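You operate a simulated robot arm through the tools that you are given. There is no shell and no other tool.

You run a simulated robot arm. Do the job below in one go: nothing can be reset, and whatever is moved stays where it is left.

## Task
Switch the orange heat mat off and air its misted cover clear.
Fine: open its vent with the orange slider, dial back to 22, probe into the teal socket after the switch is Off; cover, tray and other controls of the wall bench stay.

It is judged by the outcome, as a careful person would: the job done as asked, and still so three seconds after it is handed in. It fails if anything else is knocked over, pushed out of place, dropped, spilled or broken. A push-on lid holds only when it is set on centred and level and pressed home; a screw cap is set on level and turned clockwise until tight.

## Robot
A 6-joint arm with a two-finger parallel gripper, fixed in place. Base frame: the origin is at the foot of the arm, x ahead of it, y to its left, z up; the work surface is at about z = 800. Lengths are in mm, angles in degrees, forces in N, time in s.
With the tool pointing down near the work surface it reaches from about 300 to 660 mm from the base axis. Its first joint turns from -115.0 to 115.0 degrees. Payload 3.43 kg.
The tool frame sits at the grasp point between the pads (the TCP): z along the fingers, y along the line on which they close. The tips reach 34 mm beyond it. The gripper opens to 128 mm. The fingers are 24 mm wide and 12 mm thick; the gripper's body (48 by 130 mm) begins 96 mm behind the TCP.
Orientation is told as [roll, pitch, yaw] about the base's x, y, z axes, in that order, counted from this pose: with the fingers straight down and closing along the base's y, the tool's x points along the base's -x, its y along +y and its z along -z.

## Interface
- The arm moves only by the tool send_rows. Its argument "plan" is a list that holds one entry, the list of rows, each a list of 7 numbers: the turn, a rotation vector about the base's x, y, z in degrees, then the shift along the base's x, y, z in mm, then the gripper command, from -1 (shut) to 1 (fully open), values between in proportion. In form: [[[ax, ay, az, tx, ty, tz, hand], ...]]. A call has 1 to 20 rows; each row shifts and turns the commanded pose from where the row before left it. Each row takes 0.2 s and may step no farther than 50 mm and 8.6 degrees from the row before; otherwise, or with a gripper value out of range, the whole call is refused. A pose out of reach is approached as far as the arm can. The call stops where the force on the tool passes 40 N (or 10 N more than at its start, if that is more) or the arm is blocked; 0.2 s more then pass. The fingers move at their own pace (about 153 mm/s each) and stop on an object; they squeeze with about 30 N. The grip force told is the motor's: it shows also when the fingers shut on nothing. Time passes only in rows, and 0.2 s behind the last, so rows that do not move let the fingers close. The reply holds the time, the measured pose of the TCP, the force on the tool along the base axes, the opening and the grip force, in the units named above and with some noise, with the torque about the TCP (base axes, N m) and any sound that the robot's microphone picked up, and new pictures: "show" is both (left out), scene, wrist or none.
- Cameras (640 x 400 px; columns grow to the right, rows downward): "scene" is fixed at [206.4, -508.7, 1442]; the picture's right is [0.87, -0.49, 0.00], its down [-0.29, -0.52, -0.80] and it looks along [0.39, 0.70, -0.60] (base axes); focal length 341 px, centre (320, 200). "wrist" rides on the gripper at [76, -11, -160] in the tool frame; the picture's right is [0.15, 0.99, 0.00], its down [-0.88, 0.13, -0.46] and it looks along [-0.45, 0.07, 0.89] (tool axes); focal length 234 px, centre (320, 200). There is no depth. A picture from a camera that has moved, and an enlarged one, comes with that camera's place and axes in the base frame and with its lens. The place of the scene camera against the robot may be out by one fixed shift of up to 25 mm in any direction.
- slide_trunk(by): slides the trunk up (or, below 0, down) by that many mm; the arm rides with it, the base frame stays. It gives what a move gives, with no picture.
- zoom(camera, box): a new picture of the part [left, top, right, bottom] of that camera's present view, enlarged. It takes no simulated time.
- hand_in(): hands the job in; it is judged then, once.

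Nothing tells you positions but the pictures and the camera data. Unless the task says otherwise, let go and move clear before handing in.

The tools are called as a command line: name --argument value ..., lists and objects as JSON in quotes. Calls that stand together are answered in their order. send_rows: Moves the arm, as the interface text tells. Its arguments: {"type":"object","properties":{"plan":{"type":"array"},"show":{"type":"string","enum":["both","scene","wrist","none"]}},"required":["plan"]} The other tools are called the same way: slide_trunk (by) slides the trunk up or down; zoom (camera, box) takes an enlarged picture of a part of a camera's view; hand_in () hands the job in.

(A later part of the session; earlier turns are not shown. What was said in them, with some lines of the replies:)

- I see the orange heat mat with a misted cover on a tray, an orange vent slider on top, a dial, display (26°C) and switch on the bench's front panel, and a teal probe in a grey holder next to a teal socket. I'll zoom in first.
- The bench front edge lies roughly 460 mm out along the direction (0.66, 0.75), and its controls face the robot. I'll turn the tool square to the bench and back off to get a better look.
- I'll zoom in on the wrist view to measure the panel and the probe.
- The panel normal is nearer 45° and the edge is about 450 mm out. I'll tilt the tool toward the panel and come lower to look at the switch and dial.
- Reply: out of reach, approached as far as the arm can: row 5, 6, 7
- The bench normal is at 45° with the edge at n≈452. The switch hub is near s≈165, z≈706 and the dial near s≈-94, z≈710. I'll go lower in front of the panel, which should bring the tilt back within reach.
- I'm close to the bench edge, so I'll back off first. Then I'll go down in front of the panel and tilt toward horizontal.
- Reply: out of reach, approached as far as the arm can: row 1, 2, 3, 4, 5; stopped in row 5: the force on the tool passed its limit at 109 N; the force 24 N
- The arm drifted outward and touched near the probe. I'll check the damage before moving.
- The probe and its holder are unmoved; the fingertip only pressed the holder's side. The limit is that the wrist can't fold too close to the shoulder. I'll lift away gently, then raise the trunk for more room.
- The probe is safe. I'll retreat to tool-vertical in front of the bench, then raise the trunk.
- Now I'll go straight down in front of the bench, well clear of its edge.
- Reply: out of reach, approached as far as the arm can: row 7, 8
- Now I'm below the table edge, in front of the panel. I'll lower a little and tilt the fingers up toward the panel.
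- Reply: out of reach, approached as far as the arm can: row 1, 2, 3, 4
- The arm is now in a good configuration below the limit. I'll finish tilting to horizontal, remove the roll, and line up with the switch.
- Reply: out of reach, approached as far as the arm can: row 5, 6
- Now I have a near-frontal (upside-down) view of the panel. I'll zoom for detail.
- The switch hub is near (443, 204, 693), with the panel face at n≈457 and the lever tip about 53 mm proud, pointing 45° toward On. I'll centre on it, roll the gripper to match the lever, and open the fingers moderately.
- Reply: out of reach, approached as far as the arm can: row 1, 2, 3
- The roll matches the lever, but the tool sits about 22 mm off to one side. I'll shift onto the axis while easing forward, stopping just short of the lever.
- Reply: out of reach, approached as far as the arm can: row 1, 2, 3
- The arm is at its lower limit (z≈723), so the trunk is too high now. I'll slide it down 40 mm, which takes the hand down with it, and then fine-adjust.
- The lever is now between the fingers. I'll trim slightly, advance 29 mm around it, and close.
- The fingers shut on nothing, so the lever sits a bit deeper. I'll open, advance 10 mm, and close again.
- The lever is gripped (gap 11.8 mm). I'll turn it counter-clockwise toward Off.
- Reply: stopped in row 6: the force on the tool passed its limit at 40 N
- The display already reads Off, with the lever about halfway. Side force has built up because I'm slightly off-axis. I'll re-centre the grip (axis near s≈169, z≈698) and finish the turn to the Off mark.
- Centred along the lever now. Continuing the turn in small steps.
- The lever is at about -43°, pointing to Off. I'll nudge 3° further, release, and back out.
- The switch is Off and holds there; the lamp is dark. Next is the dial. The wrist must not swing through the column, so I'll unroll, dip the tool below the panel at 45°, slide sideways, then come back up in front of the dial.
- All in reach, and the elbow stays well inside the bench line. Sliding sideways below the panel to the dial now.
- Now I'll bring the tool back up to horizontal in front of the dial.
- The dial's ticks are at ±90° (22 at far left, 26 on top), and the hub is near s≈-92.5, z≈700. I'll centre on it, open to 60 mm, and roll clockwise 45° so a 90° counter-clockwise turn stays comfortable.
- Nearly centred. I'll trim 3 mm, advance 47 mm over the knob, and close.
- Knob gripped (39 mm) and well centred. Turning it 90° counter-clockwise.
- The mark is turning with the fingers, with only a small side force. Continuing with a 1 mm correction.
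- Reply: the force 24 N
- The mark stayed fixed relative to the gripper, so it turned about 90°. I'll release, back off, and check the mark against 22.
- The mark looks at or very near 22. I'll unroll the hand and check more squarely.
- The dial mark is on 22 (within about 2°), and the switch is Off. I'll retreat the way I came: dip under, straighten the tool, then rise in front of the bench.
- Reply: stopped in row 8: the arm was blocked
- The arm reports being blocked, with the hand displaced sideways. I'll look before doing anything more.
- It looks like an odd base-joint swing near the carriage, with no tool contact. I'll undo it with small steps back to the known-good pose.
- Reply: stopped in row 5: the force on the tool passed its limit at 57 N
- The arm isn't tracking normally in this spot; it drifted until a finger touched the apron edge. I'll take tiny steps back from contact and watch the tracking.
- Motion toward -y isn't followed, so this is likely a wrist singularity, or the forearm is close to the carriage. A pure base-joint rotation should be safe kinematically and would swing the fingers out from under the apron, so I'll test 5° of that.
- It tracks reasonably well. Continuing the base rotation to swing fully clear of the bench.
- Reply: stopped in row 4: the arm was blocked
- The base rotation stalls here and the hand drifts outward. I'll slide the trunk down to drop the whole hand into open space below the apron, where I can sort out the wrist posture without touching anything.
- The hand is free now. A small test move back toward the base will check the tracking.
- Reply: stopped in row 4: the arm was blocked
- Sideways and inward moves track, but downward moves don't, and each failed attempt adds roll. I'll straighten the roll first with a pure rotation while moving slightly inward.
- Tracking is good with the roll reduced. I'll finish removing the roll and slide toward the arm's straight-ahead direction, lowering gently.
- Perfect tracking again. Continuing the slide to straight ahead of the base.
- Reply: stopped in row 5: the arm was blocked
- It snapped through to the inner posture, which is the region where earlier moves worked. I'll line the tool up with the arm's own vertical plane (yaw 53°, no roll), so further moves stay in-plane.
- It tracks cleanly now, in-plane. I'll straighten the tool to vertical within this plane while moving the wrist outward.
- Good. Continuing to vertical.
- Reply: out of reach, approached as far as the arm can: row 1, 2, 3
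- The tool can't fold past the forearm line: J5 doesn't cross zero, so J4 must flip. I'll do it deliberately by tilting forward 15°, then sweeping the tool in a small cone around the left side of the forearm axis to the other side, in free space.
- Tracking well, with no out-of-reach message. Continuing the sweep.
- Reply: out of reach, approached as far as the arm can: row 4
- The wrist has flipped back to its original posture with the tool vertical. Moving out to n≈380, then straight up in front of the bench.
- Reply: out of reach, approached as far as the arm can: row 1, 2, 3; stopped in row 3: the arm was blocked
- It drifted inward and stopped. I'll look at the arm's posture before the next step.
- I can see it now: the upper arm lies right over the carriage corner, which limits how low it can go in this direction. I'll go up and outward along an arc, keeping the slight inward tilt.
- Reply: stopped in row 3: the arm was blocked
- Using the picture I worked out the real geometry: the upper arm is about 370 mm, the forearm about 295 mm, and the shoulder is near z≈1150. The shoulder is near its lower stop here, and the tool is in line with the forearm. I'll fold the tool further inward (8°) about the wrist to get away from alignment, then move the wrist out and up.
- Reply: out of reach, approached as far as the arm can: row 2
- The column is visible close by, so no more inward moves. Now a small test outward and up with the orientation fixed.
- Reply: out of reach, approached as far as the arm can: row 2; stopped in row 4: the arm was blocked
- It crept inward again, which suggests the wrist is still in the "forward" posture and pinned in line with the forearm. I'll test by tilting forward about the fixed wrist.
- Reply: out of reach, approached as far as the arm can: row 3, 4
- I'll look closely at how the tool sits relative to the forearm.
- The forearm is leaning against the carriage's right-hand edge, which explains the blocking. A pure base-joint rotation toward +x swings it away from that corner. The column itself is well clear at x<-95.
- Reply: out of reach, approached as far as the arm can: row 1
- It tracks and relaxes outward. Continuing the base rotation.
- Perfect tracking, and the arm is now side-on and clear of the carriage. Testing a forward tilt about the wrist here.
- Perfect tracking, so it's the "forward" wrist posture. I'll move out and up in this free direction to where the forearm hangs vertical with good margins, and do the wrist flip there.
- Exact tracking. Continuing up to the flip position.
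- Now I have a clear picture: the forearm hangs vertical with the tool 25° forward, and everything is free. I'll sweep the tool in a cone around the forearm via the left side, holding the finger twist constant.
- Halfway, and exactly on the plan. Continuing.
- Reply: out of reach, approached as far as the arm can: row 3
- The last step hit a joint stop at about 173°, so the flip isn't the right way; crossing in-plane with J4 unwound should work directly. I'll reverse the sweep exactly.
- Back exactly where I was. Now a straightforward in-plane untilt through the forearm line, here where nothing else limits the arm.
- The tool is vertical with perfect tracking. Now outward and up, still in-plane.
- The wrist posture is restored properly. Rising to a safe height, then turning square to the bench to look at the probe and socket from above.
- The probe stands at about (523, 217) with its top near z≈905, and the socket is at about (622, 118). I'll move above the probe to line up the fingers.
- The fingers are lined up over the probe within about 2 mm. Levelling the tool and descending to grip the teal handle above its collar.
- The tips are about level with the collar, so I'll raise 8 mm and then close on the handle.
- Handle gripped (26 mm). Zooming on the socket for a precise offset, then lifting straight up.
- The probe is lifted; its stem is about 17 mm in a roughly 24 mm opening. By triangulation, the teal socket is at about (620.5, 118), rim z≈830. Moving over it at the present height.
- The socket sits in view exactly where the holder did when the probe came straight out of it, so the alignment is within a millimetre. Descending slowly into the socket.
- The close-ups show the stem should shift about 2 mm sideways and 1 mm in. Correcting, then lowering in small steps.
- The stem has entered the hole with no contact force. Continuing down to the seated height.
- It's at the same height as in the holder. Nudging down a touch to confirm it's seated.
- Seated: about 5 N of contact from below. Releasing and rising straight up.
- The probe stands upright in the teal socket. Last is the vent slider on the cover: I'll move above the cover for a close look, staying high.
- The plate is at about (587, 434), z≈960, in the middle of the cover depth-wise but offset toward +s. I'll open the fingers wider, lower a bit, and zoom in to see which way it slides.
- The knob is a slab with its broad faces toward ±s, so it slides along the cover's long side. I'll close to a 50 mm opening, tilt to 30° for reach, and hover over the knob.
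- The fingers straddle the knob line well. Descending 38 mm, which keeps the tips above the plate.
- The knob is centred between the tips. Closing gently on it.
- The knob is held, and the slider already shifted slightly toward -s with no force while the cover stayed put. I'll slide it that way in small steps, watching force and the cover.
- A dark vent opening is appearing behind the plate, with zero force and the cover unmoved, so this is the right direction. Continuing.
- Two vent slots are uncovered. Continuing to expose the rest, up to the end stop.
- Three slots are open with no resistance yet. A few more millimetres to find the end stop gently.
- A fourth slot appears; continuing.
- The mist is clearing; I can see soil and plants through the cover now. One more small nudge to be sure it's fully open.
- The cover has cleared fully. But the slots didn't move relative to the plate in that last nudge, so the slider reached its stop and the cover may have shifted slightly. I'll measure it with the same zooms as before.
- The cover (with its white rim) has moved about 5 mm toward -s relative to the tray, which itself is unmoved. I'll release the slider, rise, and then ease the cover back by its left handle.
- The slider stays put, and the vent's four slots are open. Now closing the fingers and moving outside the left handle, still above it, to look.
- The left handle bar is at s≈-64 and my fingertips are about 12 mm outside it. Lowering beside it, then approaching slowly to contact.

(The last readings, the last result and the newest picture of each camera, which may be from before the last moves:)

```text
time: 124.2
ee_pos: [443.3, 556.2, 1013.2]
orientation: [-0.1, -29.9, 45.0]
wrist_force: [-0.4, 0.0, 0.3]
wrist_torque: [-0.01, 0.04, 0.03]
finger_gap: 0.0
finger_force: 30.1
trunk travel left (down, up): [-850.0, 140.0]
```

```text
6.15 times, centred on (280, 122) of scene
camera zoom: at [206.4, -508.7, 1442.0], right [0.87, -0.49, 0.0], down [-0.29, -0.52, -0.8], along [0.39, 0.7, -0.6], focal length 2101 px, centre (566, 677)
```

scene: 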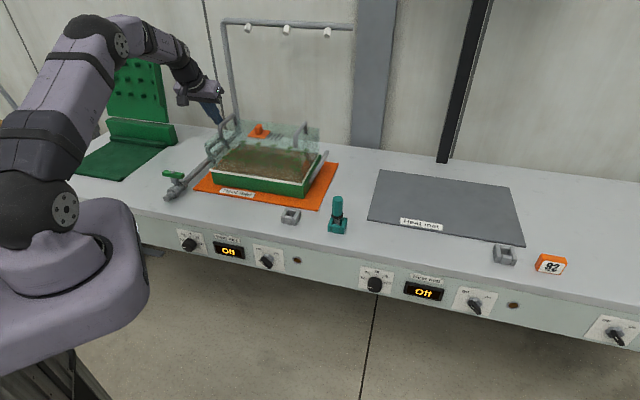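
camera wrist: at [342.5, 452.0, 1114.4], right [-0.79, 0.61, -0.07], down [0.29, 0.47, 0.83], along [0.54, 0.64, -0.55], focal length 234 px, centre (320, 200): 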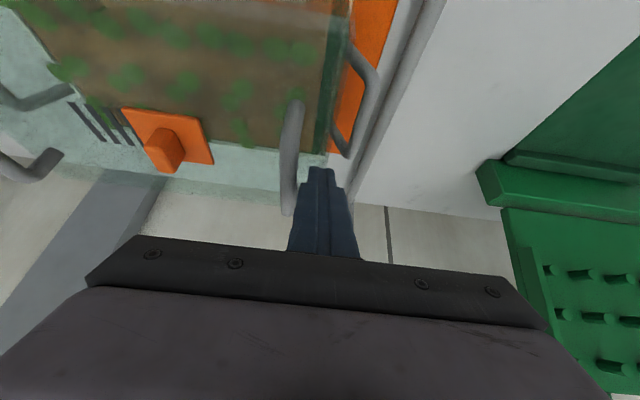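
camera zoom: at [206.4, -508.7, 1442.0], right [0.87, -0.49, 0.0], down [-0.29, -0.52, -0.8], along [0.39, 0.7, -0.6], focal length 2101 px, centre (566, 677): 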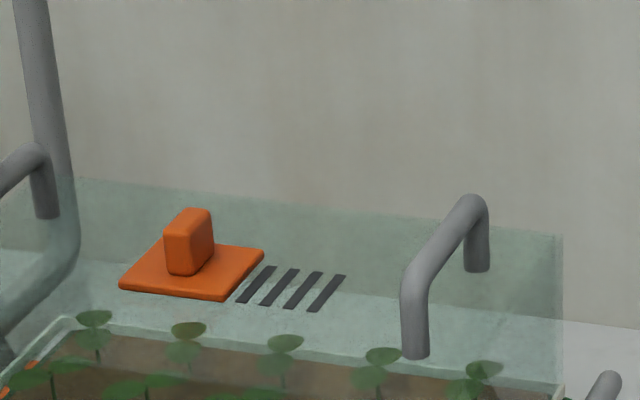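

send_rows --plan '[[[0, 0, 0, 1.4, -1.4, 0, -1], [0, 0, 0, 1.4, -1.4, 0, -1], [0, 0, 0, 0, 0, 0, -1]]]' --show "none"

zoom --camera "wrist" --box '[220, 80, 400, 200]'

zoom --camera "scene" --box '[235, 90, 325, 155]'

```text
time: 125.0
ee_pos: [446.8, 552.9, 1014.9]
orientation: [-0.1, -30.0, 45.1]
wrist_force: [-1.1, 0.9, 0.9]
wrist_torque: [0.02, -0.01, -0.01]
finger_gap: 0.0
finger_force: 29.9
trunk travel left (down, up): [-850.0, 140.0]
```

```text
3.33 times, centred on (310, 140) of wrist
camera zoom: at [351.1, 443.7, 1115.0], right [-0.79, 0.61, -0.07], down [0.29, 0.47, 0.83], along [0.54, 0.64, -0.55], focal length 781 px, centre (353, 400)
```

zoom: 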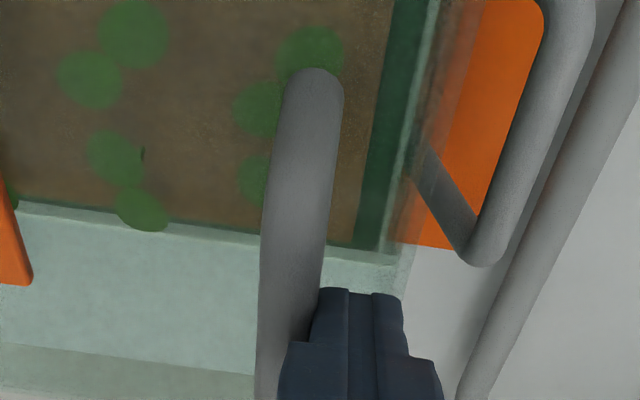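

```text
6.15 times, centred on (280, 122) of scene
camera zoom: at [206.4, -508.7, 1442.0], right [0.87, -0.49, 0.0], down [-0.29, -0.52, -0.8], along [0.39, 0.7, -0.6], focal length 2101 px, centre (566, 677)
```

zoom: 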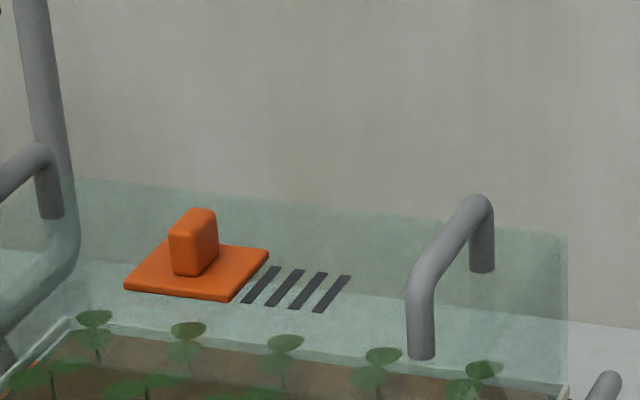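

Contact: the cover moved back about 2.7 mm, slider and all, with about 1 N. About 2 mm more to its original position.

send_rows --plan '[[[0, 0, 0, 0.8, -0.8, 0, -1], [0, 0, 0, 0.7, -0.7, 0, -1], [0, 0, 0, 0, 0, 0, -1]]]' --show "none"

zoom --camera "scene" --box '[235, 90, 325, 155]'

zoom --camera "scene" --box '[190, 100, 350, 215]'

```text
time: 125.8
ee_pos: [448.3, 552.6, 1013.7]
orientation: [-0.2, -29.8, 45.1]
wrist_force: [-1.3, 0.9, 0.3]
wrist_torque: [0.03, -0.01, -0.04]
finger_gap: 0.1
finger_force: 30.0
trunk travel left (down, up): [-850.0, 140.0]
```

```text
6.15 times, centred on (280, 122) of scene
camera zoom: at [206.4, -508.7, 1442.0], right [0.87, -0.49, 0.0], down [-0.29, -0.52, -0.8], along [0.39, 0.7, -0.6], focal length 2101 px, centre (566, 677)
```

zoom: 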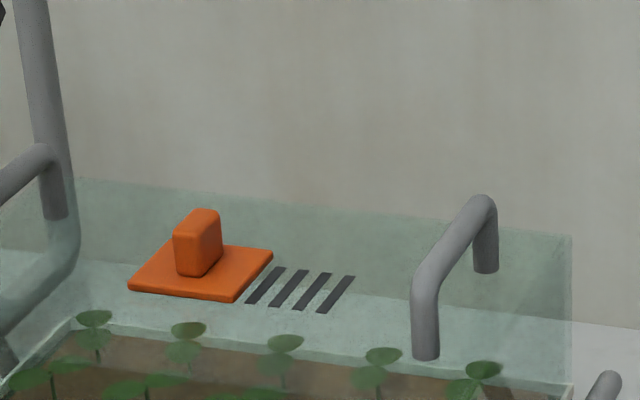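

```text
3.48 times, centred on (270, 158) of scene
camera zoom: at [206.4, -508.7, 1442.0], right [0.87, -0.49, 0.0], down [-0.29, -0.52, -0.8], along [0.39, 0.7, -0.6], focal length 1187 px, centre (494, 348)
```

zoom: 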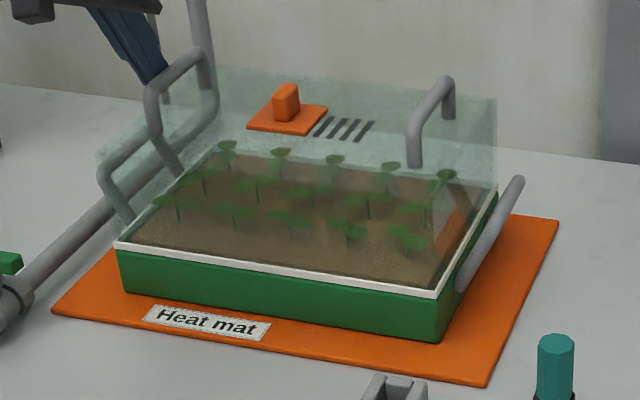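

The cover is back to its original place (handle and rim match within a pixel), with the vent open and the mist gone. Backing off sideways, then rising and retreating.

send_rows --plan '[[[0, 0, 0, -5, 5, 0, -1], [0, 0, 0, -6, 6, 0, -1], [0, 0, 0, 0, 0, 30, -1], [0, 0, 0, 0, 0, 40, -1], [0, 0, 0, -15, -15, 30, -1], [0, 0, 0, -25, -25, 20, -1], [0, 0, 0, -30, -30, 10, -1], [-3.5, 3.5, 0, -30, -30, 0, -1], [-3.5, 3.5, 0, -30, -30, 0, -1], [0, 0, 0, 0, 0, 0, -1], [0, 0, 0, 0, 0, 0, -1], [0, 0, 0, 0, 0, 0, -1]]]'

zoom --camera "scene" --box '[190, 100, 350, 215]'

zoom --camera "scene" --box '[160, 210, 320, 310]'

zoom --camera "scene" --box '[340, 160, 640, 370]'

zoom --camera "scene" --box '[260, 170, 380, 245]'

```text
time: 128.4
ee_pos: [306.9, 433.2, 1142.7]
orientation: [0.0, -19.9, 45.0]
wrist_force: [0.2, -0.8, 0.6]
wrist_torque: [0.02, 0.04, -0.01]
finger_gap: 0.0
finger_force: 29.2
trunk travel left (down, up): [-850.0, 140.0]
camera wrist: at [225.3, 337.2, 1267.9], right [-0.8, 0.6, -0.05], down [0.38, 0.57, 0.73], along [0.47, 0.56, -0.68], focal length 234 px, centre (320, 200)
```

scene: 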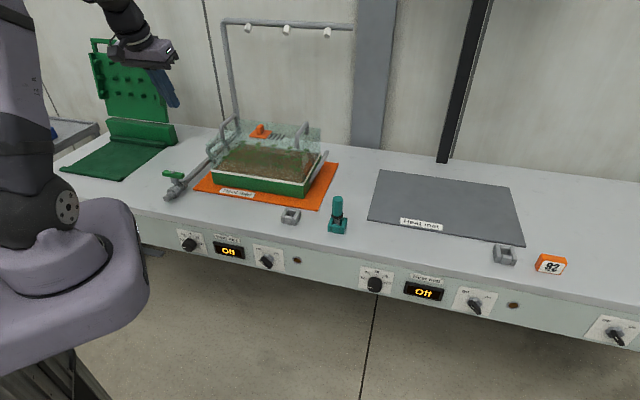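
wrist: 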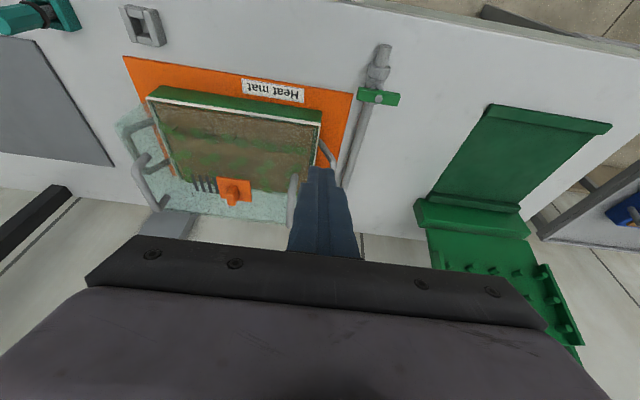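

```text
3.48 times, centred on (270, 158) of scene
camera zoom: at [206.4, -508.7, 1442.0], right [0.87, -0.49, 0.0], down [-0.29, -0.52, -0.8], along [0.39, 0.7, -0.6], focal length 1187 px, centre (494, 348)
```

zoom: 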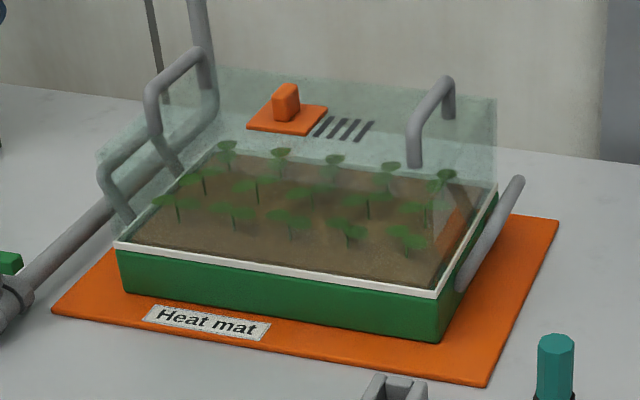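

```text
4.00 times, centred on (240, 260) of scene
camera zoom: at [206.4, -508.7, 1442.0], right [0.87, -0.49, 0.0], down [-0.29, -0.52, -0.8], along [0.39, 0.7, -0.6], focal length 1365 px, centre (640, -40)
```

zoom: 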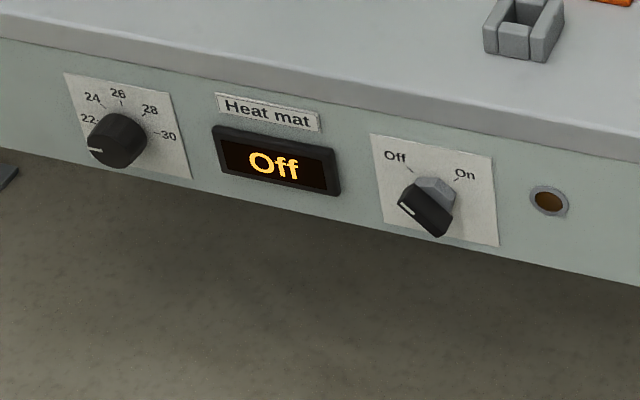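

```text
1.90 times, centred on (490, 265) of scene
camera zoom: at [206.4, -508.7, 1442.0], right [0.87, -0.49, 0.0], down [-0.29, -0.52, -0.8], along [0.39, 0.7, -0.6], focal length 650 px, centre (-4, 76)
```

zoom: 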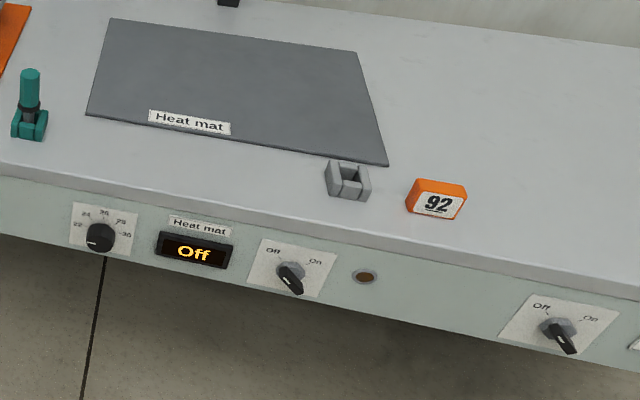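

```text
5.33 times, centred on (320, 208) of scene
camera zoom: at [206.4, -508.7, 1442.0], right [0.87, -0.49, 0.0], down [-0.29, -0.52, -0.8], along [0.39, 0.7, -0.6], focal length 1820 px, centre (320, 160)
```

zoom: 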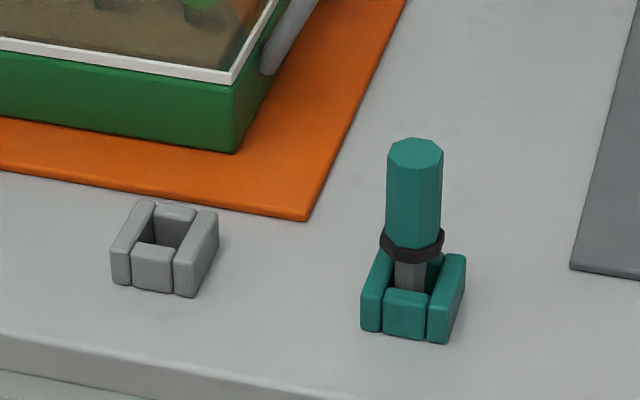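

Everything checks out. The switch is Off and the lamp is dark, the dial is on 22, the vent is open and the cover clear. The probe is seated in the teal socket, the cover and tray are back in place, and the other controls are untouched. The arm is clear, so I'm handing in.

hand_in

```text
The job is handed in.
```

The orange heat mat is off and its cover has aired clear, and I've handed the job in. The result hasn't come back to me.

- **Switch:** it is on Off, the mat's display reads "Off" and its lamp is dark.
- **Dial:** it is back on 22, with the mark within about 2° of the tick.
- **Probe:** it stands upright and seated in the teal socket. I moved it only after the switch was Off.
- **Vent:** the orange slider is fully open, with all four slots uncovered. The mist has gone and the seedlings are visible.

Two things went wrong along the way:

- **Cover nudged:** at the slider's end stop I pushed the cover about 5 mm along the tray. I eased it back by its handle, and it now matches its starting position to within a pixel or two in the camera view. The tray did not move.
- **Arm contacts:** early on, the gripper pressed hard against the side of the grey probe holder. Later it touched the bench's front edge. Neither the holder nor the probe moved, and I saw no damage.

The other mat's dial, switch and display look unchanged, and the arm is clear of the bench.
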